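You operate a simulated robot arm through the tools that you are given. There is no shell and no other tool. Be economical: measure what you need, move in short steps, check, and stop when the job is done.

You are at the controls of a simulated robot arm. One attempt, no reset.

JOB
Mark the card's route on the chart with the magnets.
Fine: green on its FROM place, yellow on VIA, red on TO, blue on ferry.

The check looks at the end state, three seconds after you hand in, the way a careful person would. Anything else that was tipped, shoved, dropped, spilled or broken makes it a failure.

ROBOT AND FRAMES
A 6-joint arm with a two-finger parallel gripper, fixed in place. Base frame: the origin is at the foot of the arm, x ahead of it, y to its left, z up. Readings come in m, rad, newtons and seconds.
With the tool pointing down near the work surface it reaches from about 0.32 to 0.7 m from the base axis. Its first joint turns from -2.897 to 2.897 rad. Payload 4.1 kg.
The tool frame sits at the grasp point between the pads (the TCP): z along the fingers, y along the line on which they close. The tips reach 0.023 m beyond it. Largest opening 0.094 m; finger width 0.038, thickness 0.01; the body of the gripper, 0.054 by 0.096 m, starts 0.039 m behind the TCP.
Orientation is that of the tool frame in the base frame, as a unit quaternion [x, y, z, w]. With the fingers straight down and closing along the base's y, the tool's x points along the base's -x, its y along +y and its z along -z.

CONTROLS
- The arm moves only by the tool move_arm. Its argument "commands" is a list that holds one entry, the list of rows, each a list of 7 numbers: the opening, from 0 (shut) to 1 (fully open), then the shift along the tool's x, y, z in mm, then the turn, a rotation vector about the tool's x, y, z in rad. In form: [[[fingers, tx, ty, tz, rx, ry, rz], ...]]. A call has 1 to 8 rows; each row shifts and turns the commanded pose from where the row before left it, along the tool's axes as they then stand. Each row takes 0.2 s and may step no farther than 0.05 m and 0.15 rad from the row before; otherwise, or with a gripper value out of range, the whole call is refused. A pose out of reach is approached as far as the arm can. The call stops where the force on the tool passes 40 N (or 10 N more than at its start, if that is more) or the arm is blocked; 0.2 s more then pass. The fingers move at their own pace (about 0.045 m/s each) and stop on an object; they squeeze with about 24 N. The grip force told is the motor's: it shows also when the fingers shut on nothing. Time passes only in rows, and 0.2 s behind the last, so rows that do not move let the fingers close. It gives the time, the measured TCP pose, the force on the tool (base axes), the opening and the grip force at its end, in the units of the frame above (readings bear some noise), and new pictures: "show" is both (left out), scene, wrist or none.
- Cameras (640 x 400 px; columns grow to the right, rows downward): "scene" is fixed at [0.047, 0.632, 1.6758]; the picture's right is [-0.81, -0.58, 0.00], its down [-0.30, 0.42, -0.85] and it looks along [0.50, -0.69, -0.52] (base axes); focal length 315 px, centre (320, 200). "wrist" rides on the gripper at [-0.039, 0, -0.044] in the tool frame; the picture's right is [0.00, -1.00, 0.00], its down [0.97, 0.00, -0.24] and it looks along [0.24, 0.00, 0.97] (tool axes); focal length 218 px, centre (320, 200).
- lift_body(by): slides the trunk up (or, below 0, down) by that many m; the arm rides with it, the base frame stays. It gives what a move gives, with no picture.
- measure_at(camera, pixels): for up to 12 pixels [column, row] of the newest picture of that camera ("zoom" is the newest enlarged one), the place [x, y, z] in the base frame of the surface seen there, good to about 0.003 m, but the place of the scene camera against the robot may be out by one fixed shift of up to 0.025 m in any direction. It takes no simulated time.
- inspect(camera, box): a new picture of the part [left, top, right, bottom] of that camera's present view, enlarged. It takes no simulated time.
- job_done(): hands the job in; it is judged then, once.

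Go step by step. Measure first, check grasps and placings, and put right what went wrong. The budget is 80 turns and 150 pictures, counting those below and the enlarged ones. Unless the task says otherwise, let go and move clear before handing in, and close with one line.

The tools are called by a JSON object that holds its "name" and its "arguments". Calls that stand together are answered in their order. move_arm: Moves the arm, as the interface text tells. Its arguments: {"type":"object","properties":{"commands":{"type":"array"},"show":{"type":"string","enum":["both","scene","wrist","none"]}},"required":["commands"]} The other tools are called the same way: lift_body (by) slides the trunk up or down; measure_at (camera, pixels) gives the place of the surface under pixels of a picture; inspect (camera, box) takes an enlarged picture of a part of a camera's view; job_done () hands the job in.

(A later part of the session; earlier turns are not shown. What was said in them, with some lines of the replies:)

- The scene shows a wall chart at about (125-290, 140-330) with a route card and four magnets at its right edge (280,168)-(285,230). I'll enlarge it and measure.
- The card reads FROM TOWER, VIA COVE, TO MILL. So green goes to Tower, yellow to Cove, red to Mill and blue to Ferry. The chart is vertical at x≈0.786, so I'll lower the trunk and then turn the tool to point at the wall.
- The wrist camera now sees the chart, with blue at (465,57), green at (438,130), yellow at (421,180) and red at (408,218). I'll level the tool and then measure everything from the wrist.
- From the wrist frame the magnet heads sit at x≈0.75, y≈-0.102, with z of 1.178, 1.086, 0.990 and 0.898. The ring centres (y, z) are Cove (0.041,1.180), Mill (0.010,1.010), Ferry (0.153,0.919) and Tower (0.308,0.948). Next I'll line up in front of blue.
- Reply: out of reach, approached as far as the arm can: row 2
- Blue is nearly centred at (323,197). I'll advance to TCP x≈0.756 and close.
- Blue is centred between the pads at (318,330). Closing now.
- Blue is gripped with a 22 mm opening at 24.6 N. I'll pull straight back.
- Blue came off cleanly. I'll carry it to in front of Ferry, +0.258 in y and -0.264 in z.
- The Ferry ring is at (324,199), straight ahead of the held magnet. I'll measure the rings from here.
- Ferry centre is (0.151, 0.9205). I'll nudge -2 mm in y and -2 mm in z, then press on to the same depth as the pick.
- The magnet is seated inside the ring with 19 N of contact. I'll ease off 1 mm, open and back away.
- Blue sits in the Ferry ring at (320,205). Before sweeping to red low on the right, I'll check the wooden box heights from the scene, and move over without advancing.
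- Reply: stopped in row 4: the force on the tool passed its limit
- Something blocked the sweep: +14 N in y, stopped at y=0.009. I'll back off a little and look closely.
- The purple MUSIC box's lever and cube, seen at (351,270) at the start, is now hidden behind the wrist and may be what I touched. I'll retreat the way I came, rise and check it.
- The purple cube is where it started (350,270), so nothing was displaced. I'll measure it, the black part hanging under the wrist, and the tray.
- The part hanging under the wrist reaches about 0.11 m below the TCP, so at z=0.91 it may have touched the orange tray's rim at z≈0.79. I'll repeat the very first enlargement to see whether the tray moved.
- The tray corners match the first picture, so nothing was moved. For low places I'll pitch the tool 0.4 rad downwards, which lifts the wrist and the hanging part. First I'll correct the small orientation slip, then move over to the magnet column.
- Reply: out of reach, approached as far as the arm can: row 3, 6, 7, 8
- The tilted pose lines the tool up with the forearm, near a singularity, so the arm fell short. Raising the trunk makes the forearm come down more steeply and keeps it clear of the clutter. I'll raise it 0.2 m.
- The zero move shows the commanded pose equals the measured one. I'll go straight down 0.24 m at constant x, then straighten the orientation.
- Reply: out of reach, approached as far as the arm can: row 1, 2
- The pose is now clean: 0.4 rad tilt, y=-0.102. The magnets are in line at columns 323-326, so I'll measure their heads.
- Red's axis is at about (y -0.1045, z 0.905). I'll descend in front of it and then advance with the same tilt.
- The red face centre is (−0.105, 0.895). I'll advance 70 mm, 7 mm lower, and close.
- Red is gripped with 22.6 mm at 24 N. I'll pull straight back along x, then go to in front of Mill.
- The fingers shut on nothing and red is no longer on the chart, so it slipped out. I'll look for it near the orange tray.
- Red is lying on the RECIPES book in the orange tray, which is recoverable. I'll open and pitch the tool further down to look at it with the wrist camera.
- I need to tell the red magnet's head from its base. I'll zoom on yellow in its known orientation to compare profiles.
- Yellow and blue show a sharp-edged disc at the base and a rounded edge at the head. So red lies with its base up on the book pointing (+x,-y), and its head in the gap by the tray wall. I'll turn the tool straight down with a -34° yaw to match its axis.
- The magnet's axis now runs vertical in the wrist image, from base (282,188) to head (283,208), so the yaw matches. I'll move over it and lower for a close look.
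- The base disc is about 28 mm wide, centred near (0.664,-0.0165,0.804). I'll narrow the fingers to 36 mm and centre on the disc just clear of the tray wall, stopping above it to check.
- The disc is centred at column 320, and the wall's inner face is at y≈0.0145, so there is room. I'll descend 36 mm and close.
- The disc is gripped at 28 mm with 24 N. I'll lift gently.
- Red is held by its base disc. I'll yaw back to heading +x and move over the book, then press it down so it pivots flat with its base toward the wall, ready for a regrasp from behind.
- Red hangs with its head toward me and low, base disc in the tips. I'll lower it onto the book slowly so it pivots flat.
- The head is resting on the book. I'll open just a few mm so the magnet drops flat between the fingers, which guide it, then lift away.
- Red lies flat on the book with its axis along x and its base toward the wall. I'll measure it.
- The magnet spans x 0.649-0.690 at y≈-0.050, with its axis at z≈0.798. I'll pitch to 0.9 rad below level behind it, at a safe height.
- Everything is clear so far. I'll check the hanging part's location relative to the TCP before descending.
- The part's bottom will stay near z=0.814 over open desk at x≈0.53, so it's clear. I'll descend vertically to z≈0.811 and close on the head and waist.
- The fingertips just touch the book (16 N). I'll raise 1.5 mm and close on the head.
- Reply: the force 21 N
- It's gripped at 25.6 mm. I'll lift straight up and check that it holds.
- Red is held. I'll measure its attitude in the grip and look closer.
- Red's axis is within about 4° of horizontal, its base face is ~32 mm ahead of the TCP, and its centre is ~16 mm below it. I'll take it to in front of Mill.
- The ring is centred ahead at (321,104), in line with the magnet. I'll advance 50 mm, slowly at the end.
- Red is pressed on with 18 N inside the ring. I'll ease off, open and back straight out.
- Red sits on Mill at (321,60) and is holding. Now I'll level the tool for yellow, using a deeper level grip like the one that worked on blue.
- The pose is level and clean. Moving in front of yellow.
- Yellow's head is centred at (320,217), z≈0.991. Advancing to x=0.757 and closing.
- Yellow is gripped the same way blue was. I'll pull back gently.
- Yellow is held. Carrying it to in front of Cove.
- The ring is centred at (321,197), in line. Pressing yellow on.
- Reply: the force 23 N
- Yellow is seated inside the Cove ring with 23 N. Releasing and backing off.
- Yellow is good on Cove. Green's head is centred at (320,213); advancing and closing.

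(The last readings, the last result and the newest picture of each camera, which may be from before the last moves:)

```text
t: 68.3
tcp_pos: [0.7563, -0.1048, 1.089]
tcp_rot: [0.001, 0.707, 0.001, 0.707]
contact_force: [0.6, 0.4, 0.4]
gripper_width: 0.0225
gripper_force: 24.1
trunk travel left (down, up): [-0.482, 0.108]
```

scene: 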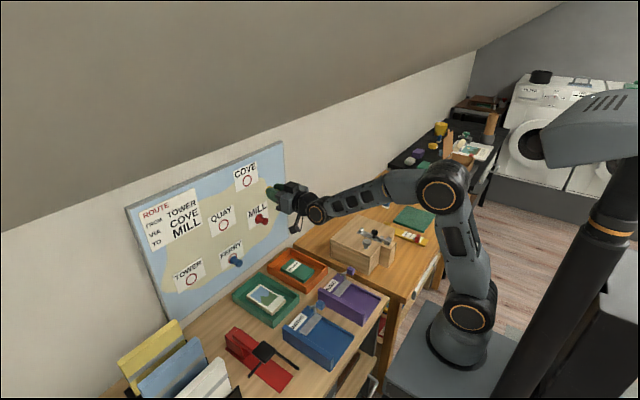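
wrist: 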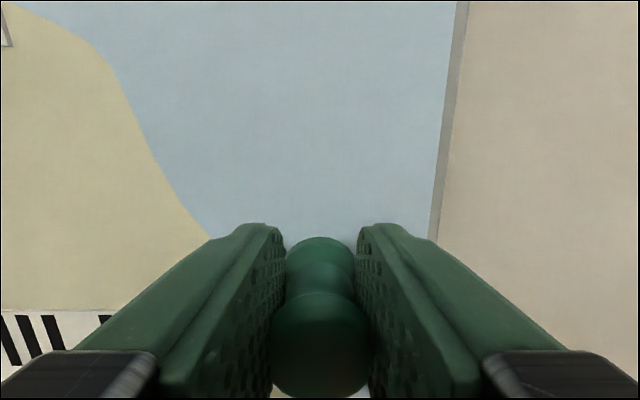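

Green is gripped, about 2 mm low in the pads. I'll pull back and check obstacles on the left side of the desk before travelling to Tower.

{"name": "move_arm", "arguments": {"commands": [[[0, 0, 0, -5, 0, 0, 0], [0, 0, 0, -10, 0, 0, 0], [0, 0, 0, -25, 0, 0, 0], [0, 0, 0, -30, 0, 0, 0], [0, 0, 0, -30, 0, 0, 0], [0, 0, 0, 0, 0, 0, 0]]]}}

{"name": "measure_at", "arguments": {"camera": "scene", "pixels": [[235, 335], [262, 348], [268, 352], [295, 368], [180, 325], [205, 345], [225, 365], [130, 355], [320, 305], [240, 292], [200, 370], [245, 345]]}}

```text
t: 69.7
tcp_pos: [0.657, -0.1074, 1.0879]
tcp_rot: [0.0, 0.707, 0.001, 0.707]
contact_force: [0.4, 0.1, -0.1]
gripper_width: 0.0221
gripper_force: 23.7
trunk travel left (down, up): [-0.482, 0.108]
```

scene: 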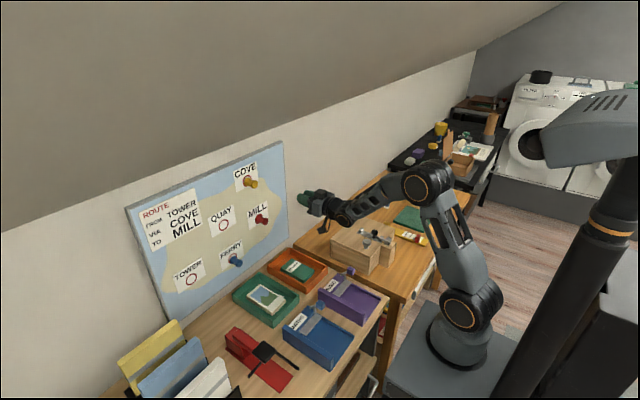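
wrist: 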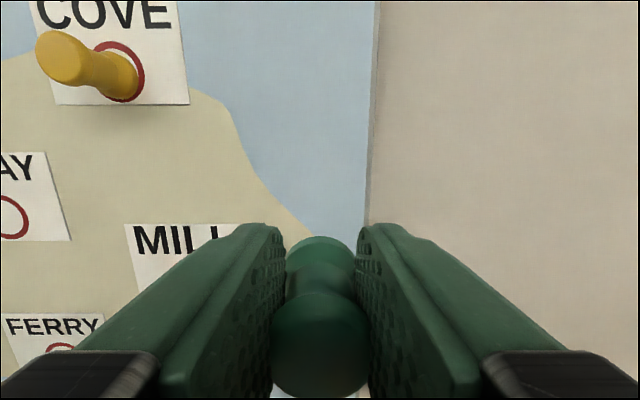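

```text
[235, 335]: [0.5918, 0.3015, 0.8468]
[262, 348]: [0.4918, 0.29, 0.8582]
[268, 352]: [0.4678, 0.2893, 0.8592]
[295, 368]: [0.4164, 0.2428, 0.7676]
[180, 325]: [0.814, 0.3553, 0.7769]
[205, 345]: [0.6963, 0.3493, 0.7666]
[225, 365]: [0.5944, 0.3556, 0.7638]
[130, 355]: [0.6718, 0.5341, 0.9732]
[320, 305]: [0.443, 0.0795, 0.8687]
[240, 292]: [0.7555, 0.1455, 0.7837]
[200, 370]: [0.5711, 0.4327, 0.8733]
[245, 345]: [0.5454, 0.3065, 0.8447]
```

A red punch stands at y≈0.30, x 0.42-0.60, up to z≈0.86. So I'll travel high at z=1.088, move forward past it, and only then come down.

{"name": "move_arm", "arguments": {"commands": [[[0, 0, 48, 0, 0, 0, 0], [0, 0, 48, 0, 0, 0, 0], [0, 0, 48, 0, 0, 0, 0], [0, 0, 48, 0, 0, 0, 0], [0, 0, 48, 0, 0, 0, 0], [0, 0, 48, 0, 0, 0, 0], [0, 0, 48, 0, 0, 0, 0], [0, 0, 48, 0, 0, 0, 0]]], "show": "none"}}

{"name": "move_arm", "arguments": {"commands": [[[0, 0, 32, 0, 0, 0, 0], [0, 0, 0, 30, 0, 0, 0], [0, 0, 0, 20, 0, 0, 0], [0, 0, 0, 0, 0, 0, 0]]]}}

```text
t: 71.5
tcp_pos: [0.6567, 0.2803, 1.0868]
tcp_rot: [0.001, 0.707, 0.0, 0.707]
contact_force: [0.5, 0.0, 0.0]
gripper_width: 0.0225
gripper_force: 23.8
trunk travel left (down, up): [-0.482, 0.108]
```

```text
t: 72.5
tcp_pos: [0.7063, 0.3132, 1.0892]
tcp_rot: [0.001, 0.707, 0.0, 0.707]
contact_force: [0.0, 0.3, -0.9]
gripper_width: 0.0229
gripper_force: 23.6
trunk travel left (down, up): [-0.482, 0.108]
```

scene: 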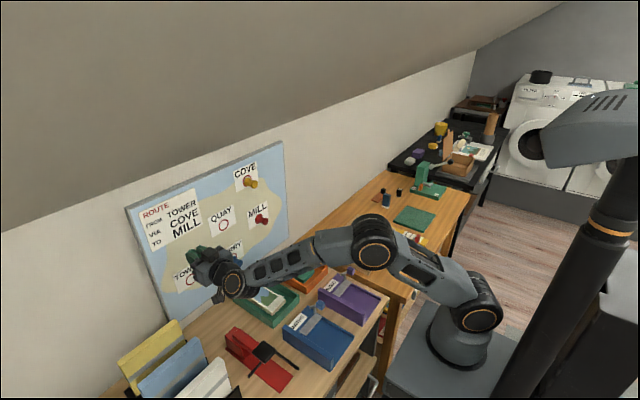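
wrist: 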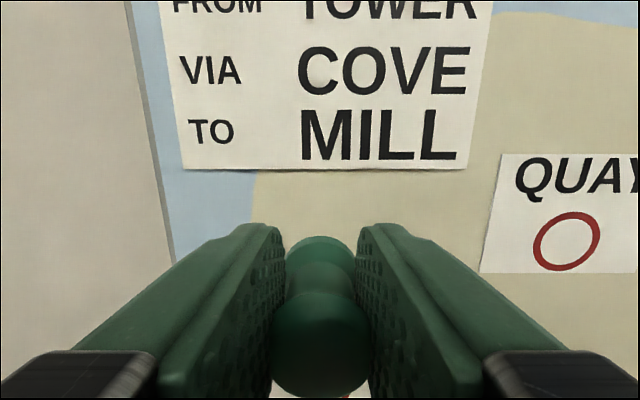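

The travel was clean. I'll go forward a little to x=0.726, then down to z≈0.99 to see the Tower ring.

{"name": "move_arm", "arguments": {"commands": [[[0, 0, -3, 20, 0, 0, 0], [0, 35, 0, 0, 0, 0, 0], [0, 35, 0, 0, 0, 0, 0], [0, 30, 0, 0, 0, 0, 0], [0, 0, 0, 0, 0, 0, 0]]]}}

{"name": "measure_at", "arguments": {"camera": "wrist", "pixels": [[320, 230], [290, 225], [350, 225], [320, 200], [320, 215]]}}

```text
t: 73.7
tcp_pos: [0.7269, 0.3093, 0.9909]
tcp_rot: [0.0, 0.707, 0.001, 0.707]
contact_force: [0.3, -0.4, -0.4]
gripper_width: 0.0229
gripper_force: 23.9
trunk travel left (down, up): [-0.482, 0.108]
```

scene: 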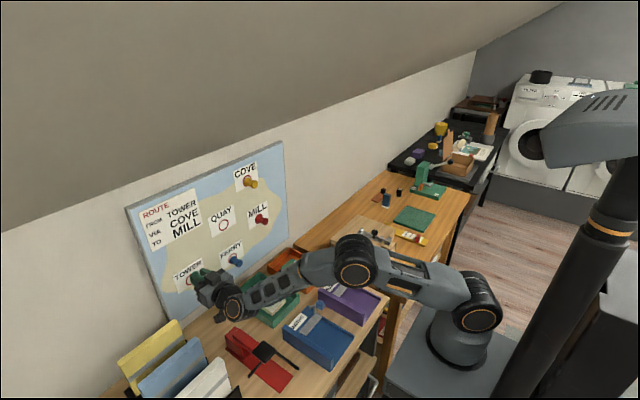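
wrist: 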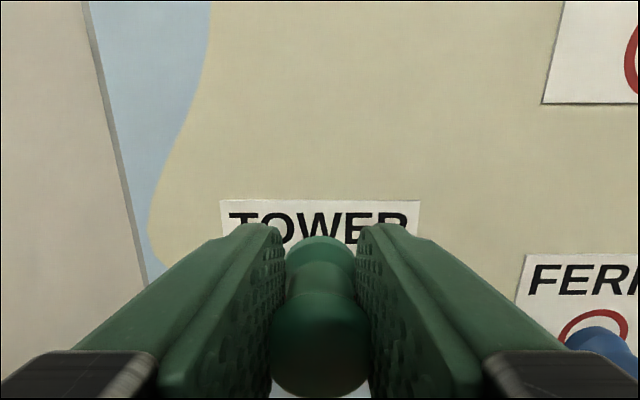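

```text
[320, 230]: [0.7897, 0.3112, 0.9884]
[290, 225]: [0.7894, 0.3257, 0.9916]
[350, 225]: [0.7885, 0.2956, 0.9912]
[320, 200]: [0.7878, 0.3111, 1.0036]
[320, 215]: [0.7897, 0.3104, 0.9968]
```

TOWER's label is directly ahead. Lowering 40 mm to the ring height.

{"name": "move_arm", "arguments": {"commands": [[[0, 20, 0, 0, 0, 0, 0], [0, 20, 0, 0, 0, 0, 0], [0, 0, 0, 0, 0, 0, 0]]]}}

{"name": "inspect", "arguments": {"camera": "wrist", "box": [220, 100, 420, 280]}}

{"name": "inspect", "arguments": {"camera": "scene", "box": [160, 240, 320, 360]}}

```text
t: 74.5
tcp_pos: [0.7274, 0.3105, 0.9487]
tcp_rot: [0.001, 0.707, 0.0, 0.707]
contact_force: [1.0, 0.4, 0.5]
gripper_width: 0.0226
gripper_force: 24.3
trunk travel left (down, up): [-0.482, 0.108]
```

scene: 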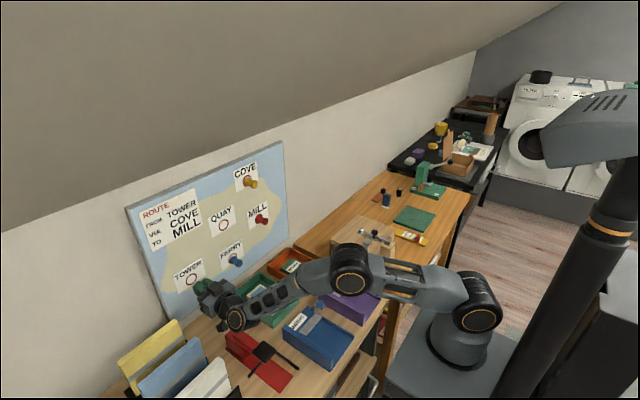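
wrist: 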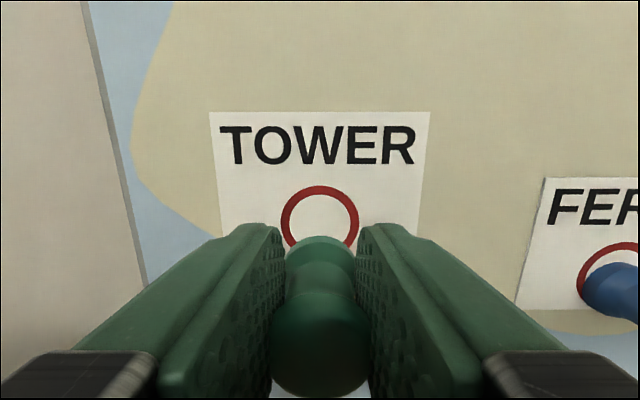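

```text
2.22 times, centred on (320, 190) of wrist
```

zoom: 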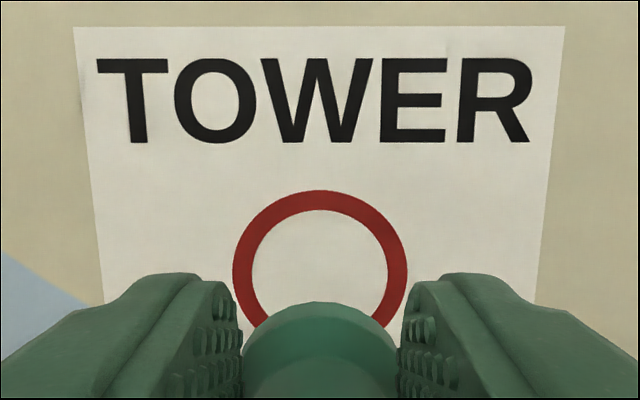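

```text
3.33 times, centred on (240, 300) of scene
```

zoom: 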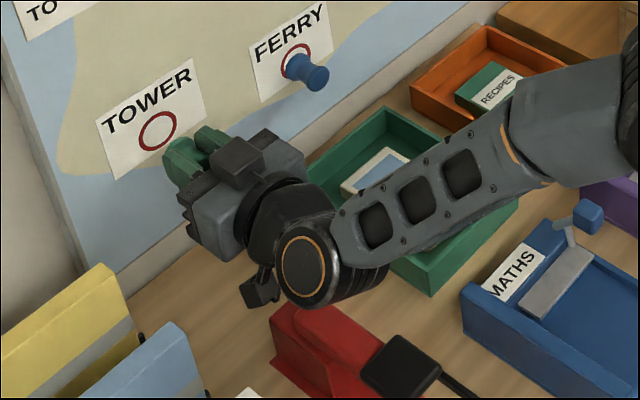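

The ring centre works out at (0.3105, 0.949), and the magnet sits ~2 mm below the TCP. I'll raise 2 mm and press on.

{"name": "move_arm", "arguments": {"commands": [[[0, -2, 0, 10, 0, 0, 0], [0, 0, 0, 10, 0, 0, 0], [0, 0, 0, 6, 0, 0, 0], [0, 0, 0, 3, 0, 0, 0], [0, 0, 0, 2, 0, 0, 0], [0, 0, 0, 0, 0, 0, 0]]], "show": "wrist"}}

```text
t: 75.9
tcp_pos: [0.7564, 0.3075, 0.9524]
tcp_rot: [0.0, 0.707, 0.001, 0.707]
contact_force: [-18.8, -6.2, -1.1]
gripper_width: 0.0227
gripper_force: 24.2
trunk travel left (down, up): [-0.482, 0.108]
```

wrist: 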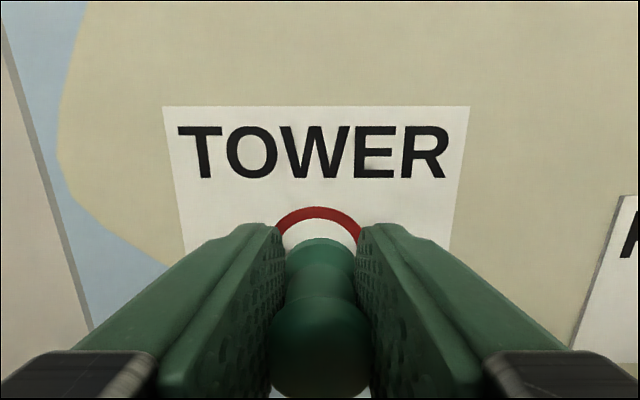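

Green is seated in the Tower ring with 19 N. I'll release, back just past the head, then rise above the punch before retreating.

{"name": "move_arm", "arguments": {"commands": [[[0, 0, 0, -1, 0, 0, 0], [0.7, 0, 0, 0, 0, 0, 0], [0.7, 0, 0, 0, 0, 0, 0], [0.7, 0, 0, 0, 0, 0, 0], [0.7, 0, 0, -25, 0, 0, 0], [0.7, 0, 0, -14, 0, 0, 0], [0.7, -30, 0, 0, 0, 0, 0], [0.7, -40, 0, 0, 0, 0, 0]]], "show": "wrist"}}

{"name": "move_arm", "arguments": {"commands": [[[0.7, -45, 0, 0, 0, 0, 0], [0.7, -25, 0, -30, 0, 0, 0], [0.7, 0, -20, -40, 0, 0, 0], [0.7, 0, -30, -35, 0, 0, 0], [0.7, 0, -40, -10, 0, 0, 0], [0.7, 0, -40, 0, 0, 0, 0], [0.7, 0, 0, 0, 0, 0, 0]]]}}

{"name": "inspect", "arguments": {"camera": "scene", "box": [120, 130, 300, 310]}}

```text
t: 77.7
tcp_pos: [0.718, 0.307, 1.0234]
tcp_rot: [0.0, 0.707, 0.0, 0.707]
contact_force: [0.6, -0.6, 0.4]
gripper_width: 0.0657
gripper_force: 0.2
trunk travel left (down, up): [-0.482, 0.108]
```

wrist: 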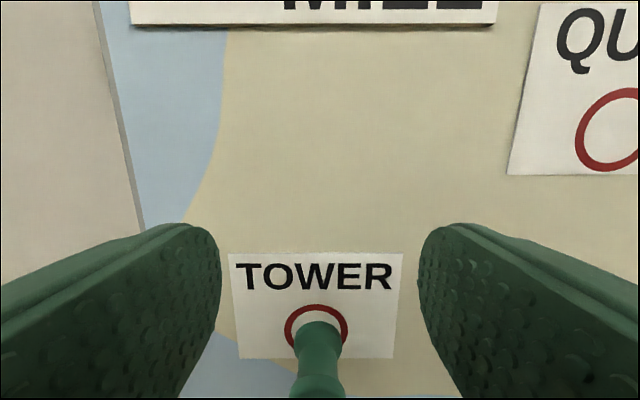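

```text
t: 79.3
tcp_pos: [0.6008, 0.1788, 1.0923]
tcp_rot: [0.0, 0.707, 0.0, 0.707]
contact_force: [0.1, 1.0, -0.4]
gripper_width: 0.066
gripper_force: 0.1
trunk travel left (down, up): [-0.482, 0.108]
```

scene: 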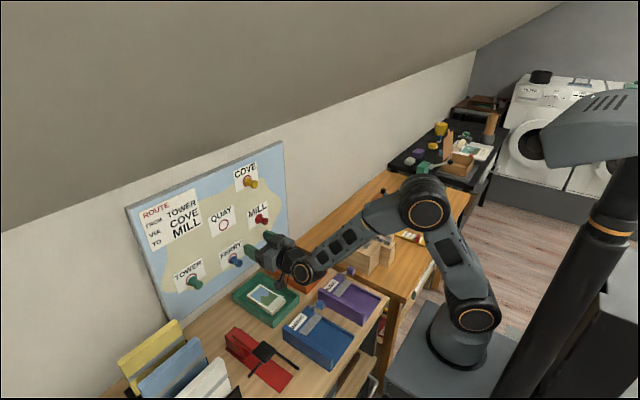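
wrist: 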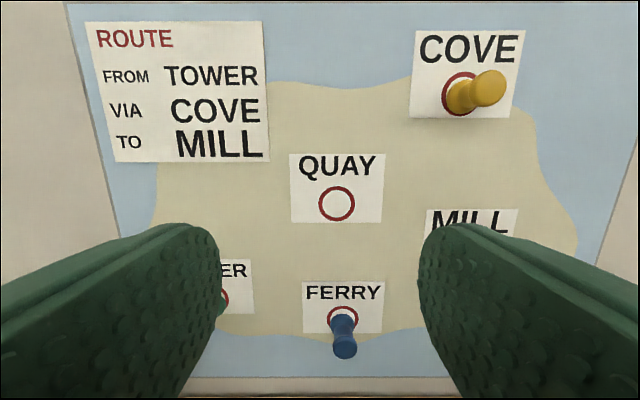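

```text
2.22 times, centred on (210, 220) of scene
```

zoom: 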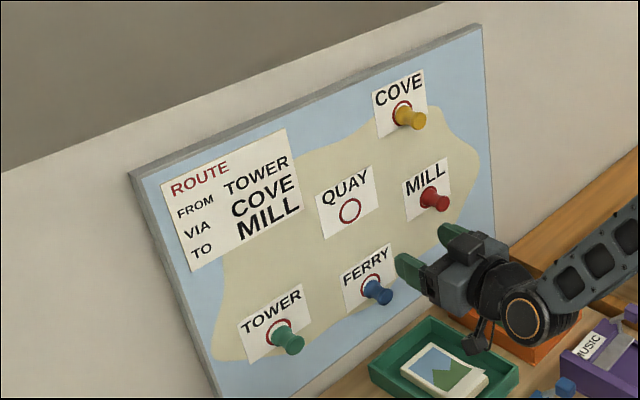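

All four magnets are on their rings. I'll move the arm further clear and do a last check of the tray, book and desk items.

{"name": "move_arm", "arguments": {"commands": [[[0.7, -40, 0, -20, 0, 0, 0], [0.7, -40, 0, -20, 0, 0, 0], [0.7, -30, 0, -30, 0, 0, 0], [0.7, -20, 0, -30, 0, 0, 0], [0.7, 0, 0, 0, 0, 0, 0]]]}}

{"name": "inspect", "arguments": {"camera": "scene", "box": [120, 130, 300, 310]}}

{"name": "inspect", "arguments": {"camera": "scene", "box": [220, 230, 440, 390]}}

```text
t: 80.5
tcp_pos: [0.5023, 0.1781, 1.2232]
tcp_rot: [0.002, 0.707, 0.001, 0.707]
contact_force: [0.0, -0.1, -0.2]
gripper_width: 0.0656
gripper_force: 0.2
trunk travel left (down, up): [-0.482, 0.108]
```

scene: 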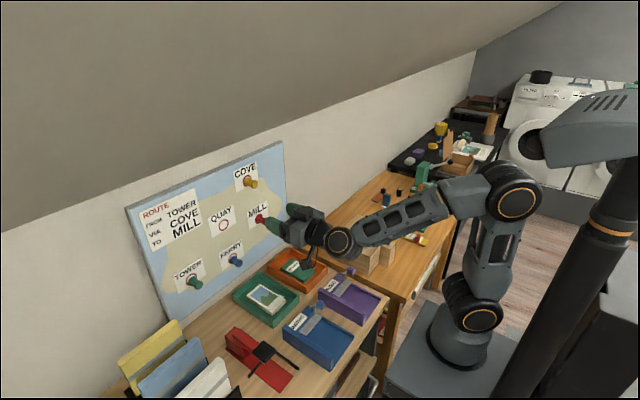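
wrist: 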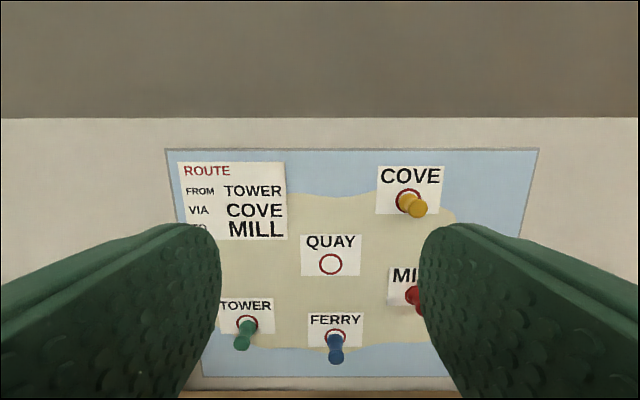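

```text
2.22 times, centred on (210, 220) of scene
```

zoom: 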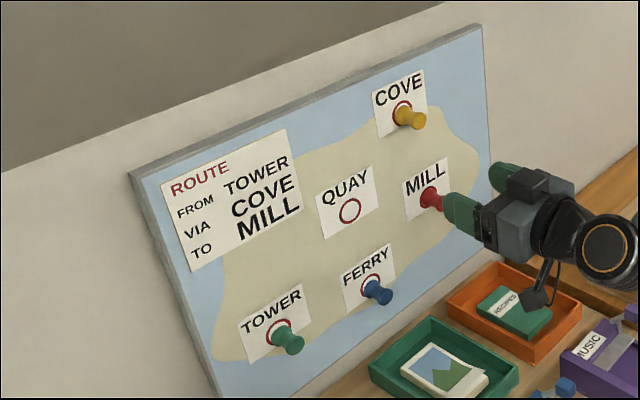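

```text
2.50 times, centred on (330, 310) of scene
```

zoom: 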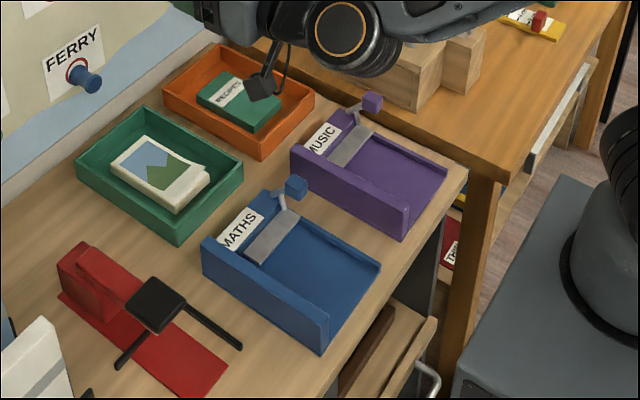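

All four magnets hold on their rings: green on Tower, yellow on Cove, red on Mill and blue on Ferry. The trays and desk items look the same as at the start, and the arm is clear, so I'm handing in.

{"name": "job_done", "arguments": {}}

```text
The job is handed in.
```

The route is marked: green on TOWER (from), yellow on COVE (via), red on MILL (to) and blue on FERRY; red slipped into the orange tray on the way and was picked up again, and nothing else looked moved in the last pictures.
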